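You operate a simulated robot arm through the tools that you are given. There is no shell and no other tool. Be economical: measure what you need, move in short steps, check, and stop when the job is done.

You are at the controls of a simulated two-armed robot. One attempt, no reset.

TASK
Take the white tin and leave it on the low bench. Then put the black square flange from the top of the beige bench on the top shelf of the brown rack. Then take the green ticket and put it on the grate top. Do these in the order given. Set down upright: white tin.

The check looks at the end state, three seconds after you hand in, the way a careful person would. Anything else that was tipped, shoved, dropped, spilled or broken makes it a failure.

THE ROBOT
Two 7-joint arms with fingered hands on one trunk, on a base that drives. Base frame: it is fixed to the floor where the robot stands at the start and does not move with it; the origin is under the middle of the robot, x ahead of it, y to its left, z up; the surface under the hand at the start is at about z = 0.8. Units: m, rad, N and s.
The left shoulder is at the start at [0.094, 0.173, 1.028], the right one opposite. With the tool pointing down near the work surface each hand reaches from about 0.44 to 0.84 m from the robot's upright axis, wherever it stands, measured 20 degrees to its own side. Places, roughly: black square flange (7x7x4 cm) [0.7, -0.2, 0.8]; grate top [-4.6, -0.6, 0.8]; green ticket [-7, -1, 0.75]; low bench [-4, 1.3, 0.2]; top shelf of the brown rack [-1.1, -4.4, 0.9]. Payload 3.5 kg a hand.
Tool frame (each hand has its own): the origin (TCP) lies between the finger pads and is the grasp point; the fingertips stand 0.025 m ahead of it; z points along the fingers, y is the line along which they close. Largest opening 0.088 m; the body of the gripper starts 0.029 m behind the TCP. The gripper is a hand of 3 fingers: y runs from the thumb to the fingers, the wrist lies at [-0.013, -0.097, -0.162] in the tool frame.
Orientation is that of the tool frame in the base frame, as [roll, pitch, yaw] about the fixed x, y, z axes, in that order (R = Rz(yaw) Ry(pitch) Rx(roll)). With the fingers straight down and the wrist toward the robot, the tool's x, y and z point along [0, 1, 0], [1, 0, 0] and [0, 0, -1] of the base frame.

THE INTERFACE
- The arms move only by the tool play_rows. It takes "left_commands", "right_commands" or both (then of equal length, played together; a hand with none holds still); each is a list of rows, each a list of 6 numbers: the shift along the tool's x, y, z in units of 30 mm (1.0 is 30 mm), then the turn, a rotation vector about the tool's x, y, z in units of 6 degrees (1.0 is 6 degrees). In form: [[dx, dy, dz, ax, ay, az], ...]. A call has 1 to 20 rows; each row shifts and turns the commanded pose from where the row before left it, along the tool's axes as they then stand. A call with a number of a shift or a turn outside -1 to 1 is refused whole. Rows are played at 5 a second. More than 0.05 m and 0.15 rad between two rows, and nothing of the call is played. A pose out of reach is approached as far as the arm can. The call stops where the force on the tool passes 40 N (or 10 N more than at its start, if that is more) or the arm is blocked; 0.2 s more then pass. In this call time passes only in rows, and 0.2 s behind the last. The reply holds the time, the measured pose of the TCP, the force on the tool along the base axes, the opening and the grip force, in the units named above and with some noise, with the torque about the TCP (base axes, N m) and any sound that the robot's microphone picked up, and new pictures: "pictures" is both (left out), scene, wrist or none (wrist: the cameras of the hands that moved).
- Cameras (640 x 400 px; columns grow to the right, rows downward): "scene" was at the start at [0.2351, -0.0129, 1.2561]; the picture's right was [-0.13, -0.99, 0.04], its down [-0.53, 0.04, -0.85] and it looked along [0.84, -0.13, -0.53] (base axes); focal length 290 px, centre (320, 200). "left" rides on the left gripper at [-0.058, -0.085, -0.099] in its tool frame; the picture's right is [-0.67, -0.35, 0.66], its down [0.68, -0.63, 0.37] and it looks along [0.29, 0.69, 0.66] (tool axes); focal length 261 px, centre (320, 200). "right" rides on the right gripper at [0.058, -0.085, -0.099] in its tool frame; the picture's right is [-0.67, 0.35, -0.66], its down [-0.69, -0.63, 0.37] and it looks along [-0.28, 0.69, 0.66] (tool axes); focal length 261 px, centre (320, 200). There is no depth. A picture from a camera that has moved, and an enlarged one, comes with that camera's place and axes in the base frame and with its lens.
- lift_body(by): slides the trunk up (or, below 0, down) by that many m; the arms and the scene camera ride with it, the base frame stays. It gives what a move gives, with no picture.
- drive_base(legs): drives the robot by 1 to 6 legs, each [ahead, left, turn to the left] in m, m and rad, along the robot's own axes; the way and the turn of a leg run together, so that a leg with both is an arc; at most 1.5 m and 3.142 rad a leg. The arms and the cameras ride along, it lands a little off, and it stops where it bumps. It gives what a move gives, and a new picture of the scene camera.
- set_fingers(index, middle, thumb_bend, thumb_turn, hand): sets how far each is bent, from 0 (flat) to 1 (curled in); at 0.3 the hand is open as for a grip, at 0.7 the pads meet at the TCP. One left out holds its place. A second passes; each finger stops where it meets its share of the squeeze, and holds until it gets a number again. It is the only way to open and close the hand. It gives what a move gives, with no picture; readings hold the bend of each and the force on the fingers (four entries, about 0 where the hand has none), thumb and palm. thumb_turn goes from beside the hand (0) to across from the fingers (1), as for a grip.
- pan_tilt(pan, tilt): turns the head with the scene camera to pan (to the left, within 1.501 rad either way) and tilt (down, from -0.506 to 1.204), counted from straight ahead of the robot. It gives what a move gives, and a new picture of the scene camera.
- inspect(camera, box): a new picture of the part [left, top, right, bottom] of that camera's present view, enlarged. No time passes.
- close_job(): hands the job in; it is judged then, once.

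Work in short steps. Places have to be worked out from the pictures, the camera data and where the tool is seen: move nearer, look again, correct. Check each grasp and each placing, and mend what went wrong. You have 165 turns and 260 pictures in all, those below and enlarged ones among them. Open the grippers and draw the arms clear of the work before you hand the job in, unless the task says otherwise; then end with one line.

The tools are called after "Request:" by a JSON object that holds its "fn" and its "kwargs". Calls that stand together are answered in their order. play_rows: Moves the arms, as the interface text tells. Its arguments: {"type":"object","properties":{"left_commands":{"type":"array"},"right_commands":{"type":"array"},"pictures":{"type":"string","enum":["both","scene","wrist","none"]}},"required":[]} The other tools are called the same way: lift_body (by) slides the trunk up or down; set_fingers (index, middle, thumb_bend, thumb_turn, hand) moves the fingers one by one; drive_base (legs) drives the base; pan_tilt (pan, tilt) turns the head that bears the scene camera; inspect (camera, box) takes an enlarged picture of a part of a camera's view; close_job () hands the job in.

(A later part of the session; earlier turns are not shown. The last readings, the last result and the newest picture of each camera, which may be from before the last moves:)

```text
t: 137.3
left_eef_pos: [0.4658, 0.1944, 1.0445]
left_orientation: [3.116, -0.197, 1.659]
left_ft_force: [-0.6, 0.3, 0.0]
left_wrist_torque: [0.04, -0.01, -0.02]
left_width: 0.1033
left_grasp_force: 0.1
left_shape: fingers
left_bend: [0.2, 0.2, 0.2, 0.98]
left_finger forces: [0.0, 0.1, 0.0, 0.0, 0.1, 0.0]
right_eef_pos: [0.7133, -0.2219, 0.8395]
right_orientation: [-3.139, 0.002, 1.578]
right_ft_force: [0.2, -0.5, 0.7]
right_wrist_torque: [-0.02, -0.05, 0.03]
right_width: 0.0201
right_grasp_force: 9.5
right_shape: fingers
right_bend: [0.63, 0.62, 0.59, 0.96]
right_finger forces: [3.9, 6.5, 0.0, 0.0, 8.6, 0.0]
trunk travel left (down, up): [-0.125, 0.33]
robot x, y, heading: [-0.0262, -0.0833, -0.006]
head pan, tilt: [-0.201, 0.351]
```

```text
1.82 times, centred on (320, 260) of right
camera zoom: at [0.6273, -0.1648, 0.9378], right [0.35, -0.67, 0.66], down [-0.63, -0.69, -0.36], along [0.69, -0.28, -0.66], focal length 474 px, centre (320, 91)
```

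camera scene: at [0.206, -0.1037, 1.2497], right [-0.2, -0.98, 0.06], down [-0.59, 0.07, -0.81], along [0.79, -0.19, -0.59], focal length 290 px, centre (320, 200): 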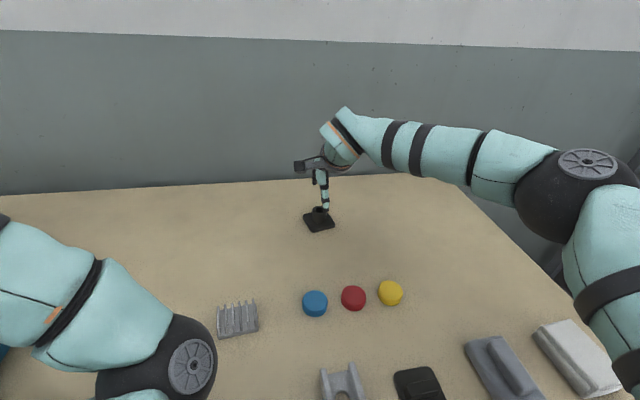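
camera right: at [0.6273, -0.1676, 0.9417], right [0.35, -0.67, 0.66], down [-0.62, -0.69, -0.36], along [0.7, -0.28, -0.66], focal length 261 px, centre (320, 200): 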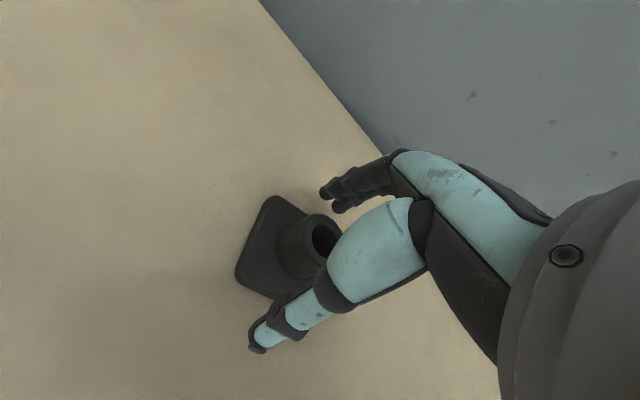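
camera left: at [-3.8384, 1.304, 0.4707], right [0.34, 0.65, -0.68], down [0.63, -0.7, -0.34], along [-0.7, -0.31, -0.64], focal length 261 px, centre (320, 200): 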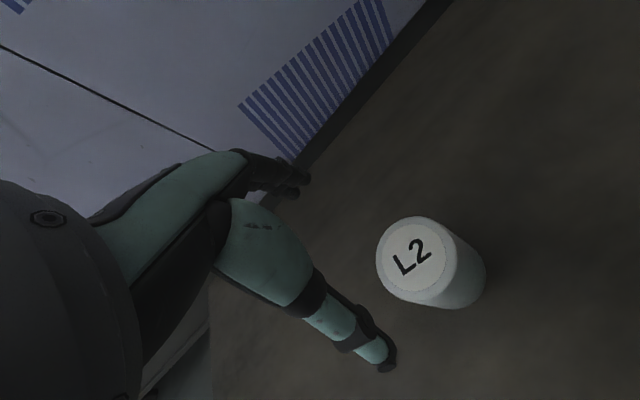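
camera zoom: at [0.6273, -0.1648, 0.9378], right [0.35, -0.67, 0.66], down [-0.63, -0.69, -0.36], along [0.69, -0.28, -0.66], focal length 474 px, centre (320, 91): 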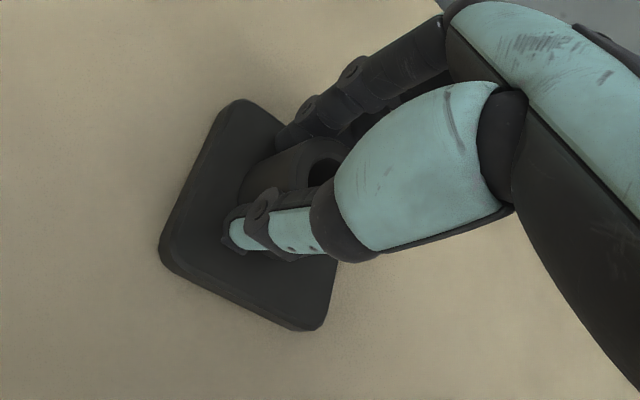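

Gripping the boss with 9.5 N; I squeeze a bit more, then lift slightly to test.

Request:
{"fn": "set_fingers", "kwargs": {"hand": "right", "index": 0.8, "middle": 0.8, "thumb_bend": 0.8}}

Request:
{"fn": "play_rows", "kwargs": {"right_commands": [[0, 0, -0.3, 0, 0, 0], [0, 0, -0.7, 0, 0, 0], [0, 0, -1, 0, 0, 0], [0, 0, -1, 0, 0, 0]]}}

```text
t: 138.3
left_eef_pos: [0.4673, 0.1962, 1.0439]
left_orientation: [3.116, -0.196, 1.66]
left_ft_force: [0.3, 0.0, 0.9]
left_wrist_torque: [0.0, 0.02, 0.02]
left_width: 0.1033
left_grasp_force: 0.0
left_shape: fingers
left_bend: [0.2, 0.2, 0.2, 0.98]
left_finger forces: [0.0, 0.0, 0.0, 0.0, 0.1, 0.1]
right_eef_pos: [0.7133, -0.2218, 0.8399]
right_orientation: [-3.141, 0.003, 1.577]
right_ft_force: [-0.4, -0.1, 0.0]
right_wrist_torque: [0.0, -0.04, -0.01]
right_width: 0.0184
right_grasp_force: 18.1
right_shape: fingers
right_bend: [0.75, 0.64, 0.58, 0.95]
right_finger forces: [9.2, 10.9, 0.0, 0.0, 16.7, 0.0]
trunk travel left (down, up): [-0.125, 0.33]
robot x, y, heading: [-0.0302, -0.0846, -0.004]
head pan, tilt: [-0.201, 0.351]
```

```text
t: 139.3
left_eef_pos: [0.4654, 0.1958, 1.0446]
left_orientation: [3.116, -0.194, 1.66]
left_ft_force: [-0.8, -0.3, 0.1]
left_wrist_torque: [0.02, 0.02, -0.02]
left_width: 0.1033
left_grasp_force: 0.0
left_shape: fingers
left_bend: [0.2, 0.2, 0.2, 0.98]
left_finger forces: [0.0, 0.0, 0.0, 0.0, 0.1, 0.0]
right_eef_pos: [0.7132, -0.2216, 0.93]
right_orientation: [-3.139, 0.002, 1.577]
right_ft_force: [-0.4, 0.7, -2.8]
right_wrist_torque: [0.02, -0.03, -0.04]
right_width: 0.0183
right_grasp_force: 18.4
right_shape: fingers
right_bend: [0.75, 0.64, 0.58, 0.95]
right_finger forces: [9.4, 10.5, 0.0, 0.0, 16.6, 0.1]
trunk travel left (down, up): [-0.125, 0.33]
robot x, y, heading: [-0.0247, -0.0852, -0.0]
head pan, tilt: [-0.201, 0.351]
camera scene: at [0.2053, -0.1035, 1.2499], right [-0.2, -0.98, 0.06], down [-0.59, 0.07, -0.81], along [0.79, -0.19, -0.59], focal length 290 px, centre (320, 200)
camera right: at [0.6279, -0.1645, 1.0282], right [0.35, -0.67, 0.66], down [-0.63, -0.69, -0.36], along [0.69, -0.28, -0.66], focal length 261 px, centre (320, 200)
```

scene: 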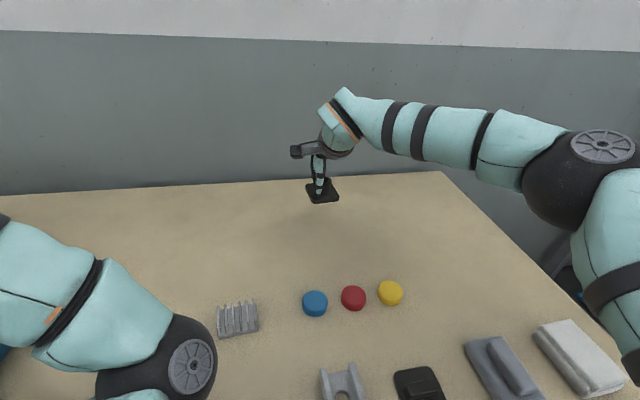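
right: 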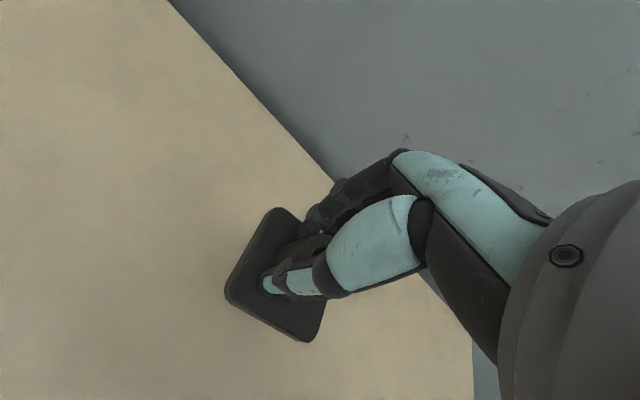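

Flange is held firmly. Raise to carrying height, back away from the bench and turn right to face -y.

Request:
{"fn": "play_rows", "kwargs": {"right_commands": [[0, -0.5, -1, 0, 0, 0], [0, -0.5, -1, 0, 0, 0], [0, -0.5, -1, 0, 0, 0], [0, -0.5, -1, 0, 0, 0], [0, -0.5, -1, 0, 0, 0]], "pictures": "none"}}

Request:
{"fn": "drive_base", "kwargs": {"legs": [[-0.45, 0, 0], [0, 0, -1.57]]}}

Request:
{"fn": "pan_tilt", "kwargs": {"pan": -0.1, "tilt": 0.15}}

```text
t: 140.5
left_eef_pos: [0.4661, 0.1957, 1.0445]
left_orientation: [3.116, -0.196, 1.66]
left_ft_force: [0.0, -0.6, 0.3]
left_wrist_torque: [0.0, -0.04, -0.02]
left_width: 0.1035
left_grasp_force: 0.1
left_shape: fingers
left_bend: [0.2, 0.2, 0.2, 0.98]
left_finger forces: [0.0, 0.0, 0.0, 0.0, 0.1, 0.1]
right_eef_pos: [0.6391, -0.2219, 1.0807]
right_orientation: [-3.14, 0.002, 1.577]
right_ft_force: [-0.6, 0.5, -4.0]
right_wrist_torque: [0.02, -0.1, 0.0]
right_width: 0.018
right_grasp_force: 18.2
right_shape: fingers
right_bend: [0.75, 0.64, 0.58, 0.95]
right_finger forces: [9.1, 10.6, 0.1, 0.1, 16.5, 0.0]
trunk travel left (down, up): [-0.125, 0.33]
robot x, y, heading: [-0.0306, -0.0815, -0.001]
head pan, tilt: [-0.201, 0.351]
```

```text
t: 147.0
left_eef_pos: [-0.1901, -0.57, 1.0442]
left_orientation: [3.116, -0.195, 0.105]
left_ft_force: [0.6, 0.0, -0.3]
left_wrist_torque: [-0.03, 0.0, -0.01]
left_width: 0.1035
left_grasp_force: 0.0
left_shape: fingers
left_bend: [0.2, 0.2, 0.2, 0.98]
left_finger forces: [0.0, 0.0, 0.0, 0.0, 0.0, 0.0]
right_eef_pos: [-0.6058, -0.7483, 1.0797]
right_orientation: [-3.139, 0.002, 0.023]
right_ft_force: [-0.4, -0.4, -4.4]
right_wrist_torque: [-0.01, -0.03, -0.01]
right_width: 0.0179
right_grasp_force: 17.3
right_shape: fingers
right_bend: [0.75, 0.72, 0.58, 0.95]
right_finger forces: [8.9, 10.1, 0.0, 0.0, 15.5, 0.1]
trunk travel left (down, up): [-0.125, 0.33]
robot x, y, heading: [-0.4762, -0.0803, -1.561]
head pan, tilt: [-0.201, 0.351]
camera scene: at [-0.4946, -0.3154, 1.2498], right [-0.98, 0.18, 0.06], down [0.06, 0.59, -0.81], along [-0.18, -0.79, -0.59], focal length 290 px, centre (320, 200)
```

scene: 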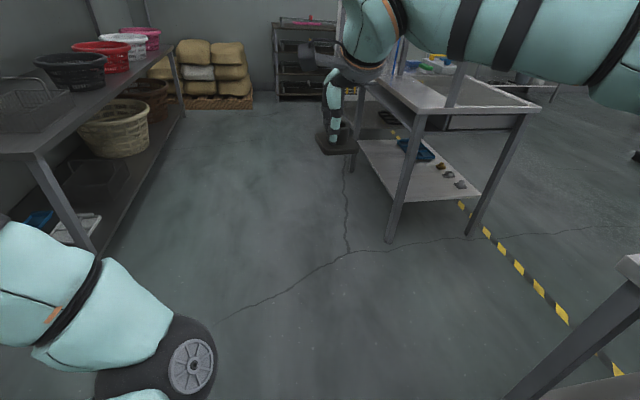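

```text
t: 147.7
left_eef_pos: [-0.1906, -0.5687, 1.044]
left_orientation: [3.116, -0.194, 0.105]
left_ft_force: [0.7, 0.7, 0.2]
left_wrist_torque: [-0.02, 0.02, -0.01]
left_width: 0.1036
left_grasp_force: 0.0
left_shape: fingers
left_bend: [0.2, 0.2, 0.2, 0.98]
left_finger forces: [0.1, 0.1, 0.0, 0.0, 0.1, 0.1]
right_eef_pos: [-0.6066, -0.7483, 1.08]
right_orientation: [-3.139, 0.002, 0.022]
right_ft_force: [0.4, 0.6, -3.9]
right_wrist_torque: [-0.08, -0.04, 0.03]
right_width: 0.0174
right_grasp_force: 17.1
right_shape: fingers
right_bend: [0.75, 0.72, 0.58, 0.95]
right_finger forces: [8.9, 10.1, 0.1, 0.0, 15.5, 0.0]
trunk travel left (down, up): [-0.125, 0.33]
robot x, y, heading: [-0.4771, -0.0816, -1.557]
head pan, tilt: [-0.099, 0.15]
camera scene: at [-0.4852, -0.3216, 1.2674], right [-1.0, 0.08, 0.03], down [0.01, 0.42, -0.91], along [-0.09, -0.9, -0.42], focal length 290 px, centre (320, 200)
```

scene: 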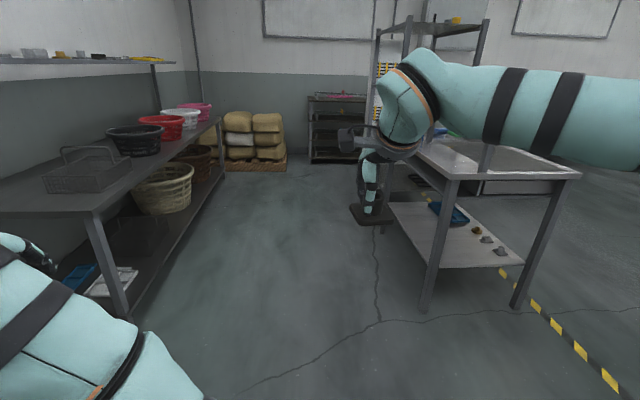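

Corridor clear; brown rack seen at x -0.7…-1.5, y≈-4.3. Drive ahead 2.6 m along x≈-0.48.

Request:
{"fn": "drive_base", "kwargs": {"legs": [[1.3, 0, -0.01], [1.2, 0, 0]]}}

```text
t: 159.9
left_eef_pos: [-0.1895, -3.0725, 1.0443]
left_orientation: [3.117, -0.194, 0.092]
left_ft_force: [0.4, 0.1, 0.2]
left_wrist_torque: [0.01, -0.01, -0.02]
left_width: 0.1033
left_grasp_force: 0.0
left_shape: fingers
left_bend: [0.2, 0.2, 0.2, 0.98]
left_finger forces: [0.0, 0.0, 0.0, 0.0, 0.1, 0.0]
right_eef_pos: [-0.6074, -3.2474, 1.0798]
right_orientation: [-3.141, 0.003, 0.012]
right_ft_force: [0.4, -1.2, -2.9]
right_wrist_torque: [-0.07, 0.01, -0.01]
right_width: 0.0175
right_grasp_force: 17.0
right_shape: fingers
right_bend: [0.75, 0.72, 0.58, 0.95]
right_finger forces: [8.8, 10.2, 0.0, 0.0, 15.4, 0.1]
trunk travel left (down, up): [-0.125, 0.33]
robot x, y, heading: [-0.4698, -2.5809, -1.572]
head pan, tilt: [-0.099, 0.15]
camera scene: at [-0.4813, -2.8215, 1.2675], right [-0.99, 0.1, 0.03], down [0.02, 0.42, -0.91], along [-0.1, -0.9, -0.42], focal length 290 px, centre (320, 200)
```

scene: 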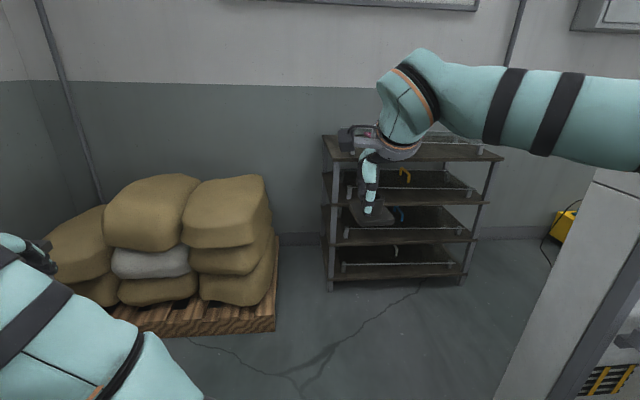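

A white cabinet sits to the right; I look right before strafing.

Request:
{"fn": "pan_tilt", "kwargs": {"pan": -0.9, "tilt": 0.5}}

```text
t: 161.1
left_eef_pos: [-0.1898, -3.0739, 1.0436]
left_orientation: [3.116, -0.197, 0.094]
left_ft_force: [0.2, -0.7, 0.3]
left_wrist_torque: [-0.01, 0.0, 0.0]
left_width: 0.1034
left_grasp_force: 0.0
left_shape: fingers
left_bend: [0.2, 0.2, 0.2, 0.98]
left_finger forces: [0.1, 0.0, 0.1, 0.0, 0.0, 0.0]
right_eef_pos: [-0.6072, -3.2476, 1.0797]
right_orientation: [-3.139, 0.002, 0.009]
right_ft_force: [0.3, -0.3, -3.4]
right_wrist_torque: [-0.03, -0.01, -0.02]
right_width: 0.0172
right_grasp_force: 17.3
right_shape: fingers
right_bend: [0.75, 0.72, 0.58, 0.95]
right_finger forces: [8.8, 10.2, 0.0, 0.0, 15.5, 0.0]
trunk travel left (down, up): [-0.125, 0.33]
robot x, y, heading: [-0.4726, -2.5818, -1.57]
head pan, tilt: [-0.901, 0.499]
camera scene: at [-0.5433, -2.7781, 1.2464], right [-0.62, 0.75, 0.22], down [0.37, 0.53, -0.76], along [-0.69, -0.39, -0.61], focal length 290 px, centre (320, 200)
```

scene: 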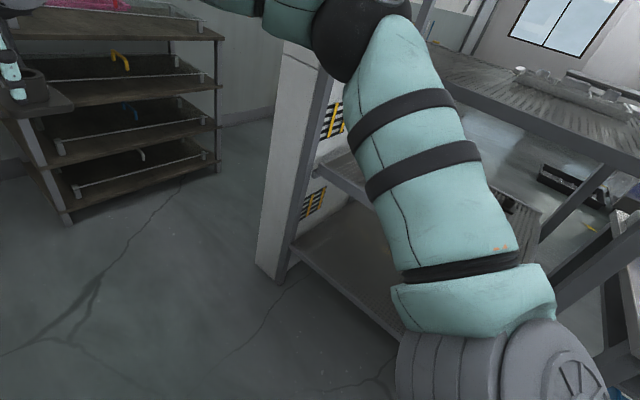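

Shelving on the right ends at y≈-3.4. I raise the trunk 0.1 m for clearance, drive ahead to y≈-3.35, and look at the rack top.

Request:
{"fn": "lift_body", "kwargs": {"by": 0.12}}

Request:
{"fn": "drive_base", "kwargs": {"legs": [[0.75, 0, 0]]}}

Request:
{"fn": "pan_tilt", "kwargs": {"pan": -0.5, "tilt": 0.4}}

```text
t: 162.6
left_eef_pos: [-0.1506, -3.0669, 1.1721]
left_orientation: [3.098, -0.205, 0.189]
left_ft_force: [-0.1, 0.2, 0.4]
left_wrist_torque: [0.0, 0.0, -0.02]
left_width: 0.1035
left_grasp_force: 0.0
left_shape: fingers
left_bend: [0.2, 0.2, 0.2, 0.98]
left_finger forces: [0.0, 0.0, 0.1, 0.0, 0.0, 0.0]
right_eef_pos: [-0.6062, -3.248, 1.1985]
right_orientation: [-3.137, 0.002, 0.008]
right_ft_force: [0.0, -0.1, -3.9]
right_wrist_torque: [-0.05, 0.0, 0.0]
right_width: 0.0174
right_grasp_force: 17.2
right_shape: fingers
right_bend: [0.75, 0.72, 0.58, 0.95]
right_finger forces: [8.5, 10.3, 0.0, 0.1, 15.4, 0.0]
trunk travel left (down, up): [-0.245, 0.21]
robot x, y, heading: [-0.4678, -2.5788, -1.571]
head pan, tilt: [-0.901, 0.499]
```

```text
t: 166.6
left_eef_pos: [-0.1471, -3.8136, 1.1766]
left_orientation: [3.086, -0.195, 0.195]
left_ft_force: [-0.4, 0.4, -1.3]
left_wrist_torque: [0.02, 0.0, 0.02]
left_width: 0.1034
left_grasp_force: 0.1
left_shape: fingers
left_bend: [0.2, 0.2, 0.2, 0.98]
left_finger forces: [0.1, 0.0, 0.0, 0.0, 0.0, 0.1]
right_eef_pos: [-0.603, -3.996, 1.1996]
right_orientation: [-3.14, 0.0, 0.014]
right_ft_force: [0.5, -0.2, -4.0]
right_wrist_torque: [-0.08, 0.01, 0.01]
right_width: 0.0177
right_grasp_force: 17.1
right_shape: fingers
right_bend: [0.75, 0.72, 0.58, 0.95]
right_finger forces: [8.5, 10.2, 0.0, 0.1, 15.4, 0.1]
trunk travel left (down, up): [-0.245, 0.21]
robot x, y, heading: [-0.4659, -3.3336, -1.569]
head pan, tilt: [-0.901, 0.499]
camera scene: at [-0.5421, -3.44, 1.3972], right [-0.62, 0.78, 0.09], down [0.37, 0.4, -0.84], along [-0.69, -0.49, -0.54], focal length 290 px, centre (320, 200)
```

scene: 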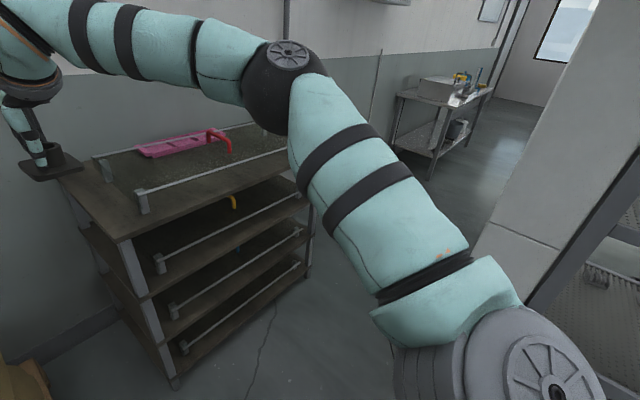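

```text
t: 167.5
left_eef_pos: [-0.143, -3.8131, 1.1771]
left_orientation: [3.084, -0.197, 0.202]
left_ft_force: [0.1, 0.1, 0.1]
left_wrist_torque: [-0.01, 0.01, 0.04]
left_width: 0.1034
left_grasp_force: 0.0
left_shape: fingers
left_bend: [0.2, 0.2, 0.2, 0.98]
left_finger forces: [0.0, 0.0, 0.1, 0.1, 0.1, 0.0]
right_eef_pos: [-0.6035, -3.9955, 1.2001]
right_orientation: [-3.141, 0.002, 0.013]
right_ft_force: [0.5, 0.6, -2.8]
right_wrist_torque: [-0.03, 0.04, 0.0]
right_width: 0.0175
right_grasp_force: 16.9
right_shape: fingers
right_bend: [0.75, 0.72, 0.58, 0.95]
right_finger forces: [8.4, 10.2, 0.0, 0.0, 15.4, 0.0]
trunk travel left (down, up): [-0.245, 0.21]
robot x, y, heading: [-0.4693, -3.3265, -1.568]
head pan, tilt: [-0.499, 0.4]
camera scene: at [-0.515, -3.4663, 1.4033], right [-0.88, 0.47, 0.06], down [0.19, 0.45, -0.87], along [-0.44, -0.76, -0.48], focal length 290 px, centre (320, 200)
```

scene: 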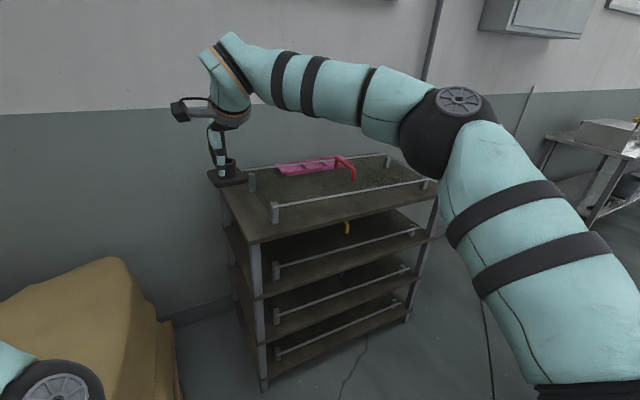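

The rack top has low rails, a pink item on it. Zooming for layout.

Request:
{"fn": "inspect", "kwargs": {"camera": "scene", "box": [200, 130, 460, 260]}}

```text
2.46 times, centred on (330, 195) of scene
camera zoom: at [-0.515, -3.4663, 1.4033], right [-0.88, 0.47, 0.06], down [0.19, 0.45, -0.87], along [-0.44, -0.76, -0.48], focal length 714 px, centre (295, 212)
```

zoom: 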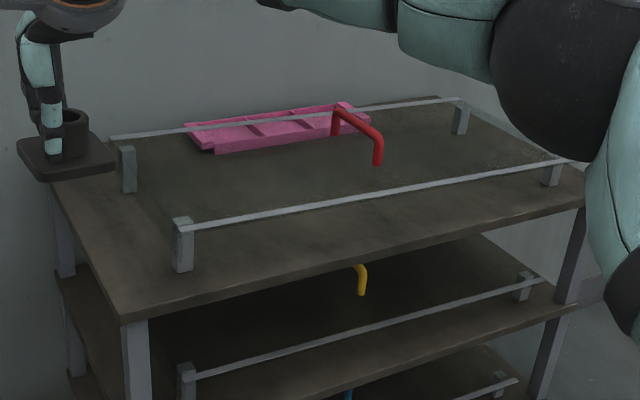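

Front rail y≈-4.185, rear rail ≈-4.42 (tops z≈0.97), front edge y≈-4.11; the tray is behind. A free spot is about (-0.95, -4.30) between the rails. Drive ahead 0.3 then right 0.3.

Request:
{"fn": "drive_base", "kwargs": {"legs": [[0.3, 0, 0], [0, -0.3, 0]]}}

Request:
{"fn": "pan_tilt", "kwargs": {"pan": -0.3, "tilt": 0.6}}

```text
t: 171.2
left_eef_pos: [-0.4432, -4.1154, 1.1768]
left_orientation: [3.086, -0.195, 0.209]
left_ft_force: [-0.3, 0.2, -0.2]
left_wrist_torque: [-0.02, -0.03, 0.01]
left_width: 0.1034
left_grasp_force: 0.1
left_shape: fingers
left_bend: [0.2, 0.2, 0.2, 0.98]
left_finger forces: [0.0, 0.1, 0.0, 0.0, 0.1, 0.1]
right_eef_pos: [-0.9017, -4.3001, 1.2001]
right_orientation: [-3.139, 0.004, 0.019]
right_ft_force: [0.0, 1.2, -3.5]
right_wrist_torque: [-0.07, -0.03, 0.01]
right_width: 0.0171
right_grasp_force: 17.1
right_shape: fingers
right_bend: [0.75, 0.72, 0.58, 0.95]
right_finger forces: [8.4, 10.2, 0.0, 0.0, 15.4, 0.0]
trunk travel left (down, up): [-0.245, 0.21]
robot x, y, heading: [-0.7684, -3.6326, -1.56]
head pan, tilt: [-0.499, 0.4]
camera scene: at [-0.8149, -3.7697, 1.4034], right [-0.88, 0.47, 0.06], down [0.18, 0.45, -0.87], along [-0.44, -0.76, -0.48], focal length 290 px, centre (320, 200)
```

scene: 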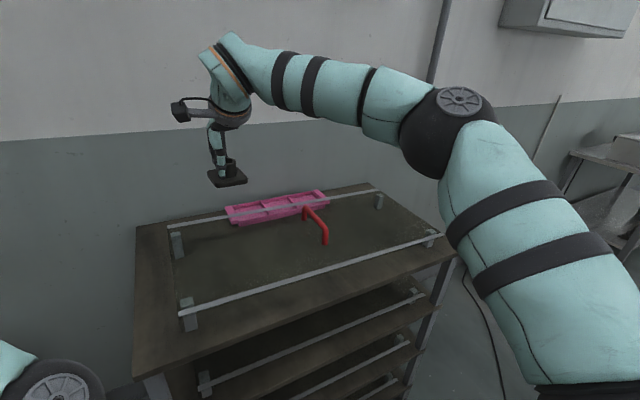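

```text
t: 171.9
left_eef_pos: [-0.4423, -4.1151, 1.1774]
left_orientation: [3.086, -0.196, 0.21]
left_ft_force: [0.6, 0.4, 0.0]
left_wrist_torque: [0.01, 0.02, -0.04]
left_width: 0.1035
left_grasp_force: 0.0
left_shape: fingers
left_bend: [0.2, 0.2, 0.2, 0.98]
left_finger forces: [0.0, 0.1, 0.0, 0.1, 0.0, 0.0]
right_eef_pos: [-0.9036, -4.3003, 1.1987]
right_orientation: [-3.138, 0.001, 0.019]
right_ft_force: [-0.5, 0.0, -4.8]
right_wrist_torque: [0.01, -0.04, 0.0]
right_width: 0.0175
right_grasp_force: 16.4
right_shape: fingers
right_bend: [0.75, 0.72, 0.58, 0.95]
right_finger forces: [8.3, 10.2, 0.0, 0.1, 15.4, 0.0]
trunk travel left (down, up): [-0.245, 0.21]
robot x, y, heading: [-0.7728, -3.6316, -1.565]
head pan, tilt: [-0.3, 0.6]
camera scene: at [-0.7984, -3.7706, 1.3849], right [-0.96, 0.29, 0.03], down [0.16, 0.63, -0.76], along [-0.24, -0.72, -0.65], focal length 290 px, centre (320, 200)
```

scene: 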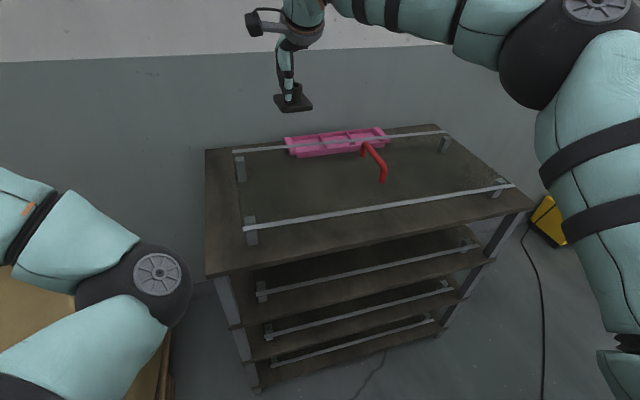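

Refined: rails at y≈-4.20 and -4.44, shelf y -4.14…-4.63, tray behind the rear rail. Lower toward (-0.95, -4.32), stopping at z≈0.99.

Request:
{"fn": "play_rows", "kwargs": {"right_commands": [[-0.5, 0.22, 0.5, 0, 0, 0], [-0.5, 0.22, 0.5, 0, 0, 0], [-0.5, 0.22, 0.5, 0, 0, 0], [0, 0, 1, 0, 0, 0], [0, 0, 1, 0, 0, 0], [0, 0, 1, 0, 0, 0], [0, 0, 1, 0, 0, 0], [0, 0, 1, 0, 0, 0], [0, 0, 0.5, 0, 0, 0]]}}

```text
t: 173.9
left_eef_pos: [-0.4421, -4.1156, 1.1772]
left_orientation: [3.085, -0.195, 0.211]
left_ft_force: [-0.1, -0.8, 0.4]
left_wrist_torque: [-0.03, -0.01, 0.05]
left_width: 0.1036
left_grasp_force: 0.1
left_shape: fingers
left_bend: [0.2, 0.2, 0.2, 0.98]
left_finger forces: [0.0, 0.0, 0.0, 0.1, 0.0, 0.1]
right_eef_pos: [-0.9471, -4.3203, 0.9897]
right_orientation: [-3.139, 0.001, 0.02]
right_ft_force: [0.7, -0.8, -4.0]
right_wrist_torque: [-0.02, -0.03, -0.02]
right_width: 0.0175
right_grasp_force: 17.1
right_shape: fingers
right_bend: [0.75, 0.72, 0.58, 0.95]
right_finger forces: [8.2, 10.2, 0.0, 0.1, 15.3, 0.0]
trunk travel left (down, up): [-0.245, 0.21]
robot x, y, heading: [-0.7671, -3.6339, -1.56]
head pan, tilt: [-0.3, 0.6]
camera scene: at [-0.7978, -3.7708, 1.3848], right [-0.96, 0.29, 0.03], down [0.16, 0.63, -0.76], along [-0.24, -0.72, -0.65], focal length 290 px, centre (320, 200)
camera right: at [-0.8907, -4.2356, 1.0882], right [-0.66, -0.36, 0.66], down [-0.7, 0.62, -0.36], along [-0.27, -0.7, -0.66], focal length 261 px, centre (320, 200)
```

scene: 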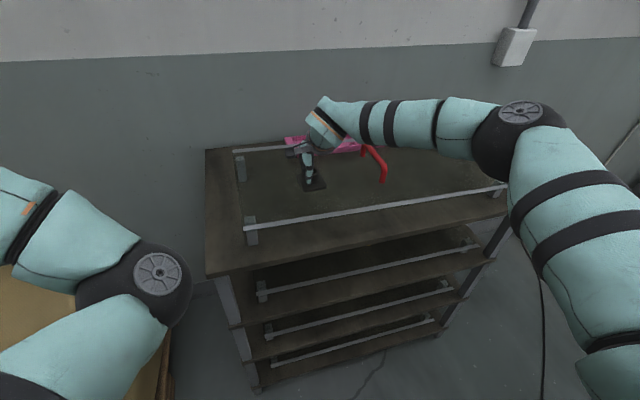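
right: 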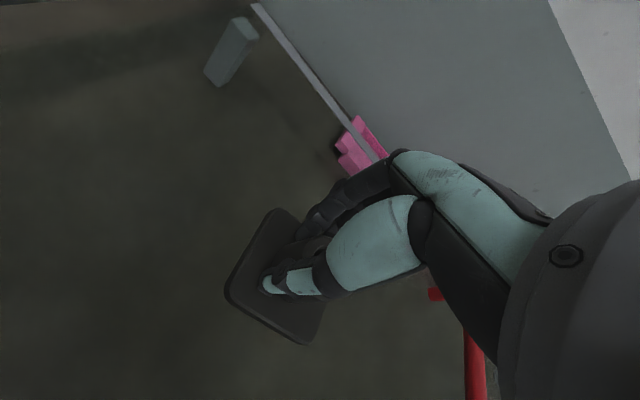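

Between the rails with clearance. Lowering to contact in small steps.

Request:
{"fn": "play_rows", "kwargs": {"right_commands": [[0, 0, 0.4, 0, 0, 0], [0, 0, 0.4, 0, 0, 0], [0, 0, 0.3, 0, 0, 0]], "pictures": "none"}}

Request:
{"fn": "play_rows", "kwargs": {"right_commands": [[0, 0, 0.2, 0, 0, 0], [0, 0, 0.15, 0, 0, 0], [0, 0, 0.1, 0, 0, 0]], "pictures": "wrist"}}

```text
t: 174.7
left_eef_pos: [-0.44, -4.1128, 1.1786]
left_orientation: [3.084, -0.194, 0.215]
left_ft_force: [0.2, 0.6, 0.6]
left_wrist_torque: [0.04, 0.01, -0.01]
left_width: 0.1032
left_grasp_force: 0.0
left_shape: fingers
left_bend: [0.2, 0.2, 0.2, 0.98]
left_finger forces: [0.0, 0.1, 0.1, 0.0, 0.0, 0.0]
right_eef_pos: [-0.9443, -4.3233, 0.9718]
right_orientation: [3.122, -0.004, 0.02]
right_ft_force: [0.1, 4.0, 25.9]
right_wrist_torque: [1.14, -0.19, 0.02]
right_width: 0.0172
right_grasp_force: 30.9
right_shape: fingers
right_bend: [0.75, 0.72, 0.59, 0.95]
right_finger forces: [6.1, 8.1, 0.0, 0.1, 47.8, 0.1]
trunk travel left (down, up): [-0.245, 0.21]
robot x, y, heading: [-0.7738, -3.6341, -1.565]
head pan, tilt: [-0.3, 0.6]
stopped in row 3 (right hand): the force on the tool passed its limit at 47 N (the readings are from after the stop); the commanded pose is now the measured one
```

```text
t: 175.1
left_eef_pos: [-0.4411, -4.1121, 1.1785]
left_orientation: [3.08, -0.194, 0.215]
left_ft_force: [0.1, 0.3, 0.0]
left_wrist_torque: [-0.02, 0.02, 0.02]
left_width: 0.1036
left_grasp_force: 0.0
left_shape: fingers
left_bend: [0.2, 0.2, 0.2, 0.98]
left_finger forces: [0.0, 0.0, 0.1, 0.1, 0.0, 0.1]
right_eef_pos: [-0.9451, -4.3252, 0.9732]
right_orientation: [3.113, -0.006, 0.018]
right_ft_force: [0.6, 6.8, 24.5]
right_wrist_torque: [1.07, -0.14, 0.07]
right_width: 0.0174
right_grasp_force: 30.1
right_shape: fingers
right_bend: [0.76, 0.73, 0.57, 0.95]
right_finger forces: [5.3, 7.2, 0.0, 0.0, 47.9, 0.1]
trunk travel left (down, up): [-0.245, 0.21]
robot x, y, heading: [-0.7713, -3.6365, -1.564]
head pan, tilt: [-0.3, 0.6]
stopped in row 1 (right hand): the force on the tool passed its limit at 45 N (the readings are from after the stop); the commanded pose is now the measured one
camera right: at [-0.8906, -4.2362, 1.0687], right [-0.67, -0.34, 0.66], down [-0.69, 0.61, -0.39], along [-0.27, -0.72, -0.64], focal length 261 px, centre (320, 200)
```

right: 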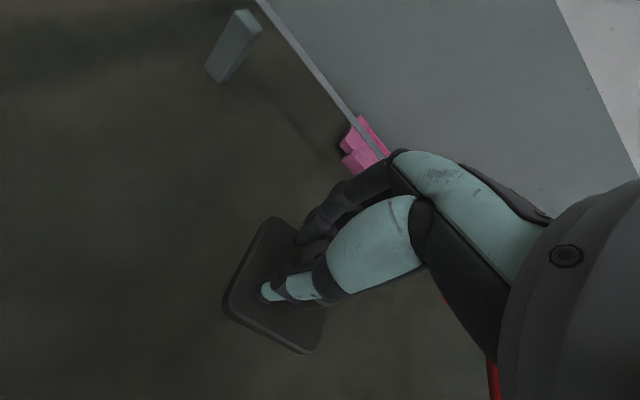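

Contact came early with torque about x: the flange's edge on the thumb side touches first. Checking its tilt by zooming.

Request:
{"fn": "inspect", "kwargs": {"camera": "scene", "box": [265, 120, 365, 220]}}

Request:
{"fn": "inspect", "kwargs": {"camera": "right", "box": [180, 180, 380, 380]}}

```text
4.00 times, centred on (315, 170) of scene
camera zoom: at [-0.7972, -3.7667, 1.3853], right [-0.96, 0.29, 0.03], down [0.16, 0.63, -0.76], along [-0.24, -0.72, -0.65], focal length 1160 px, centre (340, 320)
```

zoom: 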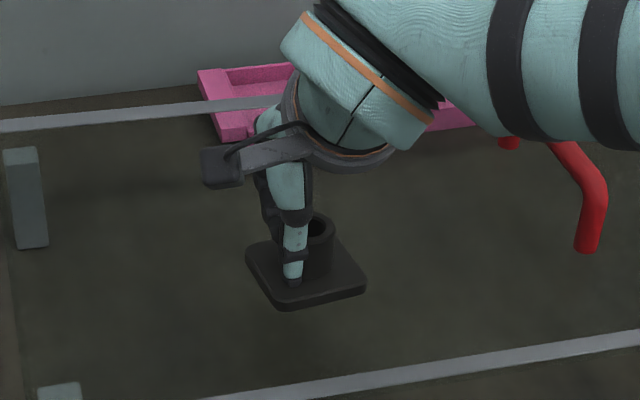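

```text
2.00 times, centred on (280, 280) of right
camera zoom: at [-0.8906, -4.2362, 1.0687], right [-0.67, -0.34, 0.66], down [-0.69, 0.61, -0.39], along [-0.27, -0.72, -0.64], focal length 521 px, centre (400, 40)
```

zoom: 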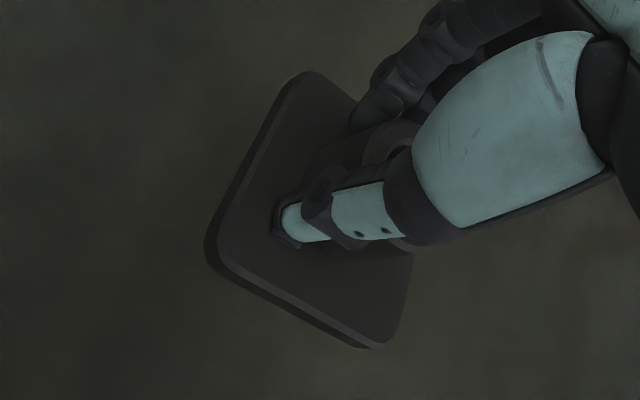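

The tilt looks only a few degrees and the edge rests on the deck insert (surface ≈0.93). I level the hand slightly about its x, ease off 2 mm, and check the forces.

Request:
{"fn": "play_rows", "kwargs": {"right_commands": [[0, 0, -0.1, 0.5, 0, 0], [0, 0, 0, 0.3, 0, 0]], "pictures": "wrist"}}

```text
t: 175.7
left_eef_pos: [-0.4401, -4.1146, 1.1784]
left_orientation: [3.085, -0.195, 0.214]
left_ft_force: [0.4, 0.4, 0.2]
left_wrist_torque: [-0.02, 0.0, -0.02]
left_width: 0.1034
left_grasp_force: 0.1
left_shape: fingers
left_bend: [0.2, 0.2, 0.2, 0.98]
left_finger forces: [0.1, 0.0, 0.0, 0.0, 0.0, 0.0]
right_eef_pos: [-0.9467, -4.3251, 0.9699]
right_orientation: [-3.078, -0.002, 0.02]
right_ft_force: [2.4, -0.1, 4.8]
right_wrist_torque: [-0.25, 0.02, 0.08]
right_width: 0.0166
right_grasp_force: 18.9
right_shape: fingers
right_bend: [0.76, 0.73, 0.57, 0.94]
right_finger forces: [8.9, 11.6, 0.0, 0.0, 18.0, 0.1]
trunk travel left (down, up): [-0.245, 0.21]
robot x, y, heading: [-0.7728, -3.6321, -1.56]
head pan, tilt: [-0.3, 0.6]
camera right: at [-0.8909, -4.2462, 1.0743], right [-0.66, -0.4, 0.63], down [-0.7, 0.64, -0.33], along [-0.27, -0.66, -0.7], focal length 261 px, centre (320, 200)
```

right: 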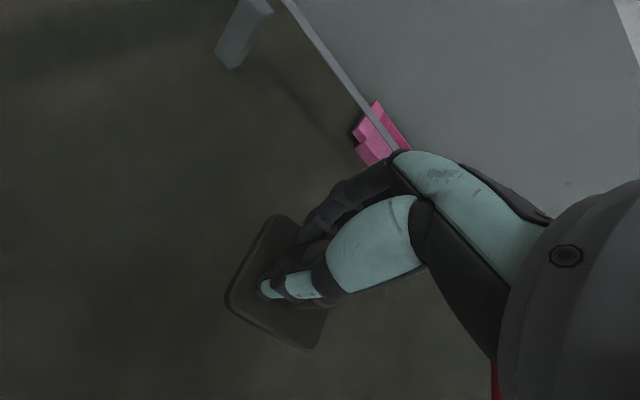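

Now the torque has nearly vanished and the contact is light (level). Opening the fingers.

Request:
{"fn": "set_fingers", "kwargs": {"hand": "right", "index": 0.3, "middle": 0.3, "thumb_bend": 0.3}}

Request:
{"fn": "inspect", "kwargs": {"camera": "right", "box": [180, 180, 380, 380]}}

```text
t: 176.7
left_eef_pos: [-0.4414, -4.1162, 1.1781]
left_orientation: [3.085, -0.196, 0.212]
left_ft_force: [0.6, -0.4, 0.4]
left_wrist_torque: [0.02, -0.02, 0.06]
left_width: 0.1034
left_grasp_force: 0.1
left_shape: fingers
left_bend: [0.2, 0.2, 0.2, 0.98]
left_finger forces: [0.0, 0.0, 0.0, 0.1, 0.0, 0.0]
right_eef_pos: [-0.948, -4.3271, 0.9707]
right_orientation: [-3.078, -0.003, 0.021]
right_ft_force: [-0.2, -0.3, 0.2]
right_wrist_torque: [0.01, -0.01, -0.01]
right_width: 0.0843
right_grasp_force: 0.1
right_shape: fingers
right_bend: [0.3, 0.3, 0.3, 0.97]
right_finger forces: [0.0, 0.0, 0.0, 0.1, 0.1, 0.0]
trunk travel left (down, up): [-0.245, 0.21]
robot x, y, heading: [-0.7704, -3.6306, -1.564]
head pan, tilt: [-0.3, 0.6]
```

```text
2.00 times, centred on (280, 280) of right
camera zoom: at [-0.8917, -4.2469, 1.0741], right [-0.66, -0.4, 0.63], down [-0.7, 0.64, -0.33], along [-0.27, -0.66, -0.7], focal length 521 px, centre (400, 40)
```

zoom: 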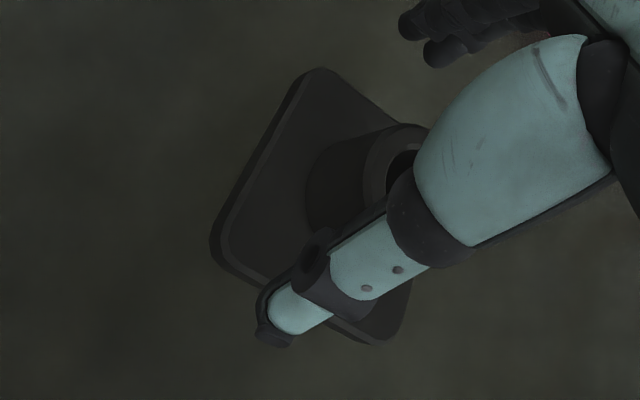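

Released and standing flat. Raising the right hand straight up.

Request:
{"fn": "play_rows", "kwargs": {"right_commands": [[0, 0, -0.4, 0, 0, 0], [0, 0, -0.8, 0, 0, 0], [0, 0, -1, 0, 0, 0], [0, 0, -1, 0, 0, 0], [0, 0, -1, -0.4, 0, 0], [0, 0, -1, -0.4, 0, 0], [0, 0, -1, 0, 0, 0], [0, 0, -1, 0, 0, 0]]}}

Request:
{"fn": "inspect", "kwargs": {"camera": "scene", "box": [205, 100, 445, 250]}}

```text
t: 178.5
left_eef_pos: [-0.4414, -4.114, 1.1775]
left_orientation: [3.086, -0.196, 0.213]
left_ft_force: [0.5, 0.0, 0.2]
left_wrist_torque: [-0.01, 0.0, -0.02]
left_width: 0.1032
left_grasp_force: 0.0
left_shape: fingers
left_bend: [0.2, 0.2, 0.2, 0.98]
left_finger forces: [0.0, 0.0, 0.0, 0.1, 0.0, 0.1]
right_eef_pos: [-0.9468, -4.3335, 1.1866]
right_orientation: [3.12, -0.003, 0.02]
right_ft_force: [-0.1, 0.1, 0.5]
right_wrist_torque: [0.0, 0.02, -0.02]
right_width: 0.0845
right_grasp_force: 0.0
right_shape: fingers
right_bend: [0.3, 0.3, 0.3, 0.97]
right_finger forces: [0.1, 0.0, 0.1, 0.1, 0.0, 0.0]
trunk travel left (down, up): [-0.245, 0.21]
robot x, y, heading: [-0.7713, -3.6339, -1.563]
head pan, tilt: [-0.3, 0.6]
camera scene: at [-0.7973, -3.7697, 1.385], right [-0.96, 0.29, 0.03], down [0.16, 0.63, -0.76], along [-0.24, -0.72, -0.65], focal length 290 px, centre (320, 200)
camera right: at [-0.8915, -4.2458, 1.2839], right [-0.67, -0.35, 0.66], down [-0.7, 0.61, -0.38], along [-0.27, -0.71, -0.65], focal length 261 px, centre (320, 200)
```

scene: 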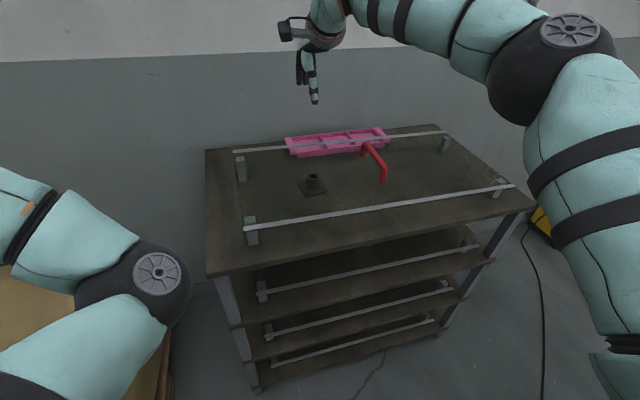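
right: 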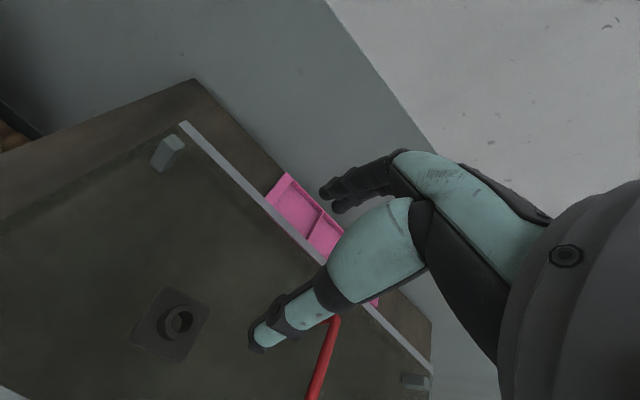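

```text
2.67 times, centred on (325, 175) of scene
camera zoom: at [-0.7973, -3.7697, 1.385], right [-0.96, 0.29, 0.03], down [0.16, 0.63, -0.76], along [-0.24, -0.72, -0.65], focal length 774 px, centre (307, 267)
```

zoom: 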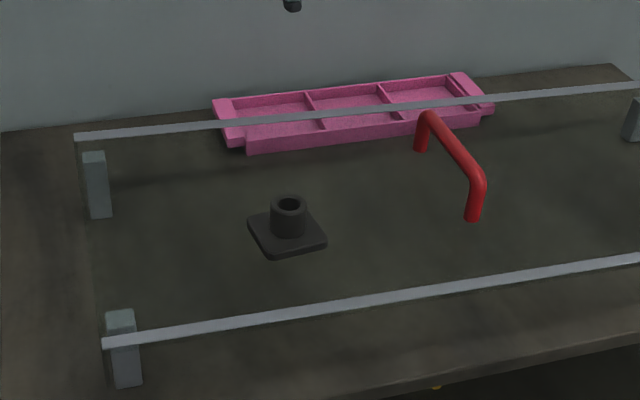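

The flange stands on the dark area between the rails. I check whether that area is the shelf deck or a separate lid.

Request:
{"fn": "inspect", "kwargs": {"camera": "right", "box": [0, 80, 260, 400]}}

Request:
{"fn": "inspect", "kwargs": {"camera": "scene", "box": [200, 200, 330, 290]}}

Request:
{"fn": "inspect", "kwargs": {"camera": "scene", "box": [420, 110, 540, 230]}}

```text
1.25 times, centred on (130, 240) of right
camera zoom: at [-0.8915, -4.2458, 1.2839], right [-0.67, -0.35, 0.66], down [-0.7, 0.61, -0.38], along [-0.27, -0.71, -0.65], focal length 326 px, centre (558, 150)
```

zoom: 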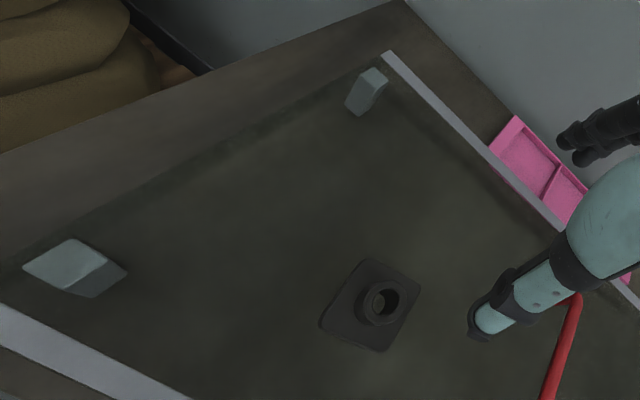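

```text
4.44 times, centred on (265, 245) of scene
camera zoom: at [-0.7973, -3.7697, 1.385], right [-0.96, 0.29, 0.03], down [0.16, 0.63, -0.76], along [-0.24, -0.72, -0.65], focal length 1289 px, centre (564, 0)
```

zoom: 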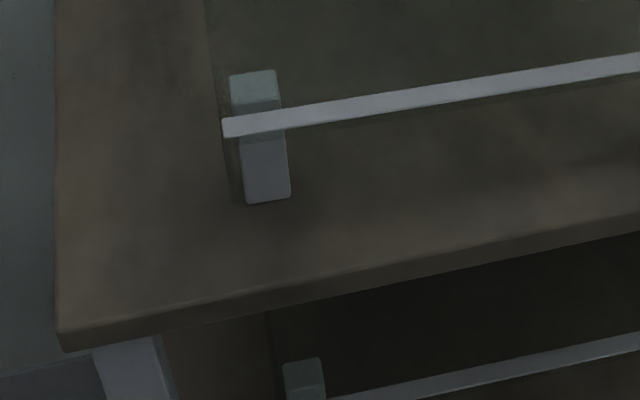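

```text
3.33 times, centred on (480, 170) of scene
camera zoom: at [-0.7973, -3.7697, 1.385], right [-0.96, 0.29, 0.03], down [0.16, 0.63, -0.76], along [-0.24, -0.72, -0.65], focal length 967 px, centre (-213, 300)
```

zoom: 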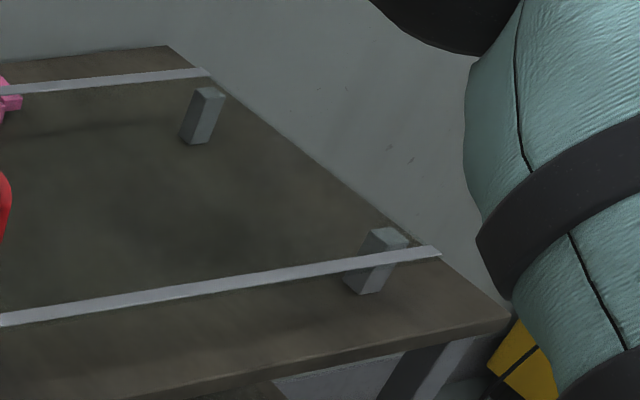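

The dark area is in fact a smoked glass pane on stubs (triangulated z≈0.94) above the brown board (z≈0.87). To be really on the shelf, the flange should go on the bare board: the rear-left corner near (-0.755, -4.605) is free. I regrasp the boss.

Request:
{"fn": "play_rows", "kwargs": {"right_commands": [[-0.2, -0.38, 0.7, 0.2, 0, 0], [0, 0, 1, 0, 0, 0], [0, 0, 1, 0, 0, 0], [0, 0, 1, 0, 0, 0], [0, 0, 1, 0, 0, 0]], "pictures": "wrist"}}

```text
t: 179.7
left_eef_pos: [-0.4418, -4.115, 1.1784]
left_orientation: [3.085, -0.197, 0.213]
left_ft_force: [-0.9, 0.1, 0.4]
left_wrist_torque: [0.02, 0.04, -0.02]
left_width: 0.1032
left_grasp_force: 0.1
left_shape: fingers
left_bend: [0.2, 0.2, 0.2, 0.98]
left_finger forces: [0.0, 0.0, 0.0, 0.0, 0.0, 0.0]
right_eef_pos: [-0.9526, -4.3233, 1.0453]
right_orientation: [-3.14, -0.003, 0.02]
right_ft_force: [0.1, -0.5, 0.2]
right_wrist_torque: [-0.02, 0.02, 0.0]
right_width: 0.0844
right_grasp_force: 0.1
right_shape: fingers
right_bend: [0.3, 0.3, 0.3, 0.97]
right_finger forces: [0.1, 0.0, 0.0, 0.1, 0.1, 0.0]
trunk travel left (down, up): [-0.245, 0.21]
robot x, y, heading: [-0.7718, -3.6326, -1.564]
head pan, tilt: [-0.3, 0.6]
camera right: at [-0.8974, -4.238, 1.1432], right [-0.67, -0.36, 0.65], down [-0.7, 0.62, -0.37], along [-0.27, -0.7, -0.66], focal length 261 px, centre (320, 200)
```

right: 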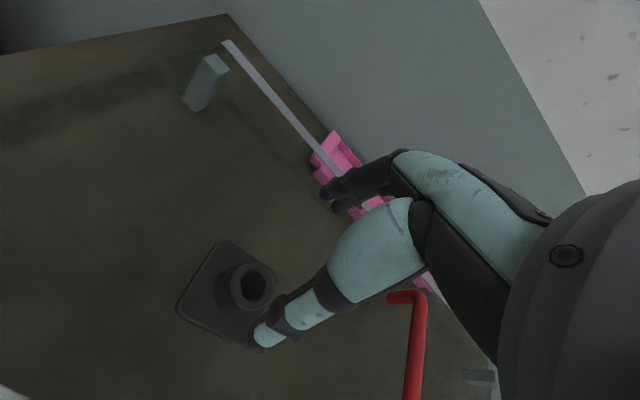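

Boss at (-0.959, -4.315). Correct and descend.

Request:
{"fn": "play_rows", "kwargs": {"right_commands": [[-0.2, -0.25, 0.7, 0, 0, 0], [0, 0, 0.8, 0, 0, 0], [0, 0, 0.6, 0, 0, 0], [0, 0, 0.3, 0, 0, 0]], "pictures": "wrist"}}

Request:
{"fn": "set_fingers", "kwargs": {"hand": "right", "index": 0.8, "middle": 0.8, "thumb_bend": 0.8}}

Request:
{"fn": "inspect", "kwargs": {"camera": "right", "box": [180, 180, 380, 380]}}

```text
t: 180.7
left_eef_pos: [-0.4423, -4.1148, 1.1772]
left_orientation: [3.085, -0.196, 0.212]
left_ft_force: [0.7, -0.1, 0.5]
left_wrist_torque: [0.0, -0.01, 0.02]
left_width: 0.1034
left_grasp_force: 0.1
left_shape: fingers
left_bend: [0.2, 0.2, 0.2, 0.98]
left_finger forces: [0.0, 0.1, 0.0, 0.1, 0.0, 0.0]
right_eef_pos: [-0.9604, -4.3153, 0.9734]
right_orientation: [3.141, -0.004, 0.02]
right_ft_force: [-0.1, -0.2, -0.5]
right_wrist_torque: [0.02, -0.01, 0.0]
right_width: 0.0845
right_grasp_force: 0.0
right_shape: fingers
right_bend: [0.3, 0.3, 0.3, 0.97]
right_finger forces: [0.0, 0.0, 0.0, 0.1, 0.1, 0.1]
trunk travel left (down, up): [-0.245, 0.21]
robot x, y, heading: [-0.7694, -3.6328, -1.562]
head pan, tilt: [-0.3, 0.6]
camera right: at [-0.9034, -4.2294, 1.0721], right [-0.67, -0.36, 0.65], down [-0.7, 0.62, -0.37], along [-0.27, -0.7, -0.66], focal length 261 px, centre (320, 200)
```

right: 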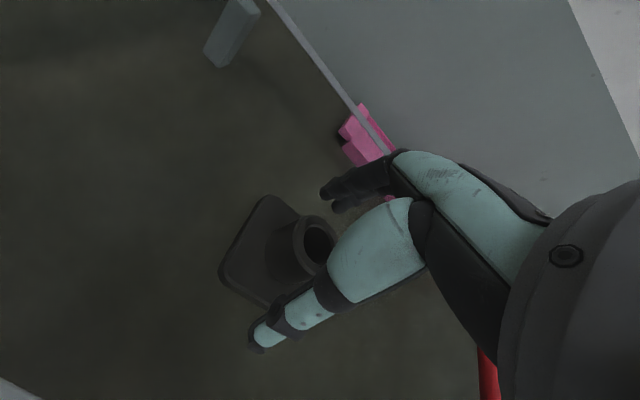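

```text
t: 181.7
left_eef_pos: [-0.4427, -4.1157, 1.1773]
left_orientation: [3.084, -0.194, 0.215]
left_ft_force: [-0.2, -0.3, 0.6]
left_wrist_torque: [0.01, 0.02, 0.01]
left_width: 0.1036
left_grasp_force: 0.0
left_shape: fingers
left_bend: [0.2, 0.2, 0.2, 0.98]
left_finger forces: [0.0, 0.0, 0.1, 0.1, 0.0, 0.0]
right_eef_pos: [-0.9588, -4.3159, 0.9748]
right_orientation: [-3.139, -0.003, 0.02]
right_ft_force: [-0.7, 0.0, -0.2]
right_wrist_torque: [0.0, 0.03, 0.01]
right_width: 0.0254
right_grasp_force: 20.1
right_shape: fingers
right_bend: [0.71, 0.72, 0.58, 0.94]
right_finger forces: [10.9, 9.6, 0.1, 0.1, 19.2, 0.0]
trunk travel left (down, up): [-0.245, 0.21]
robot x, y, heading: [-0.769, -3.6305, -1.564]
head pan, tilt: [-0.3, 0.6]
```

```text
2.00 times, centred on (280, 280) of right
camera zoom: at [-0.9034, -4.2299, 1.0717], right [-0.67, -0.36, 0.65], down [-0.7, 0.62, -0.37], along [-0.27, -0.7, -0.66], focal length 521 px, centre (400, 40)
```

zoom: 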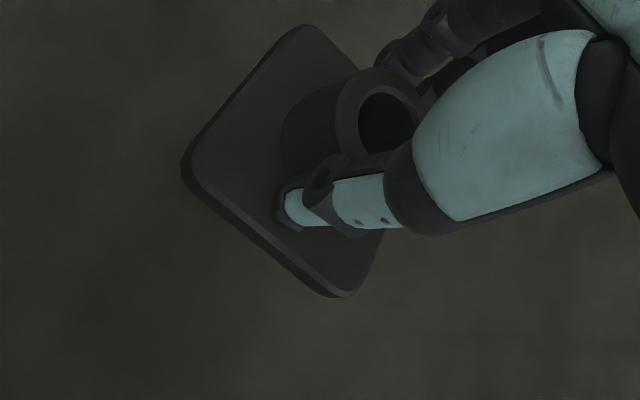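

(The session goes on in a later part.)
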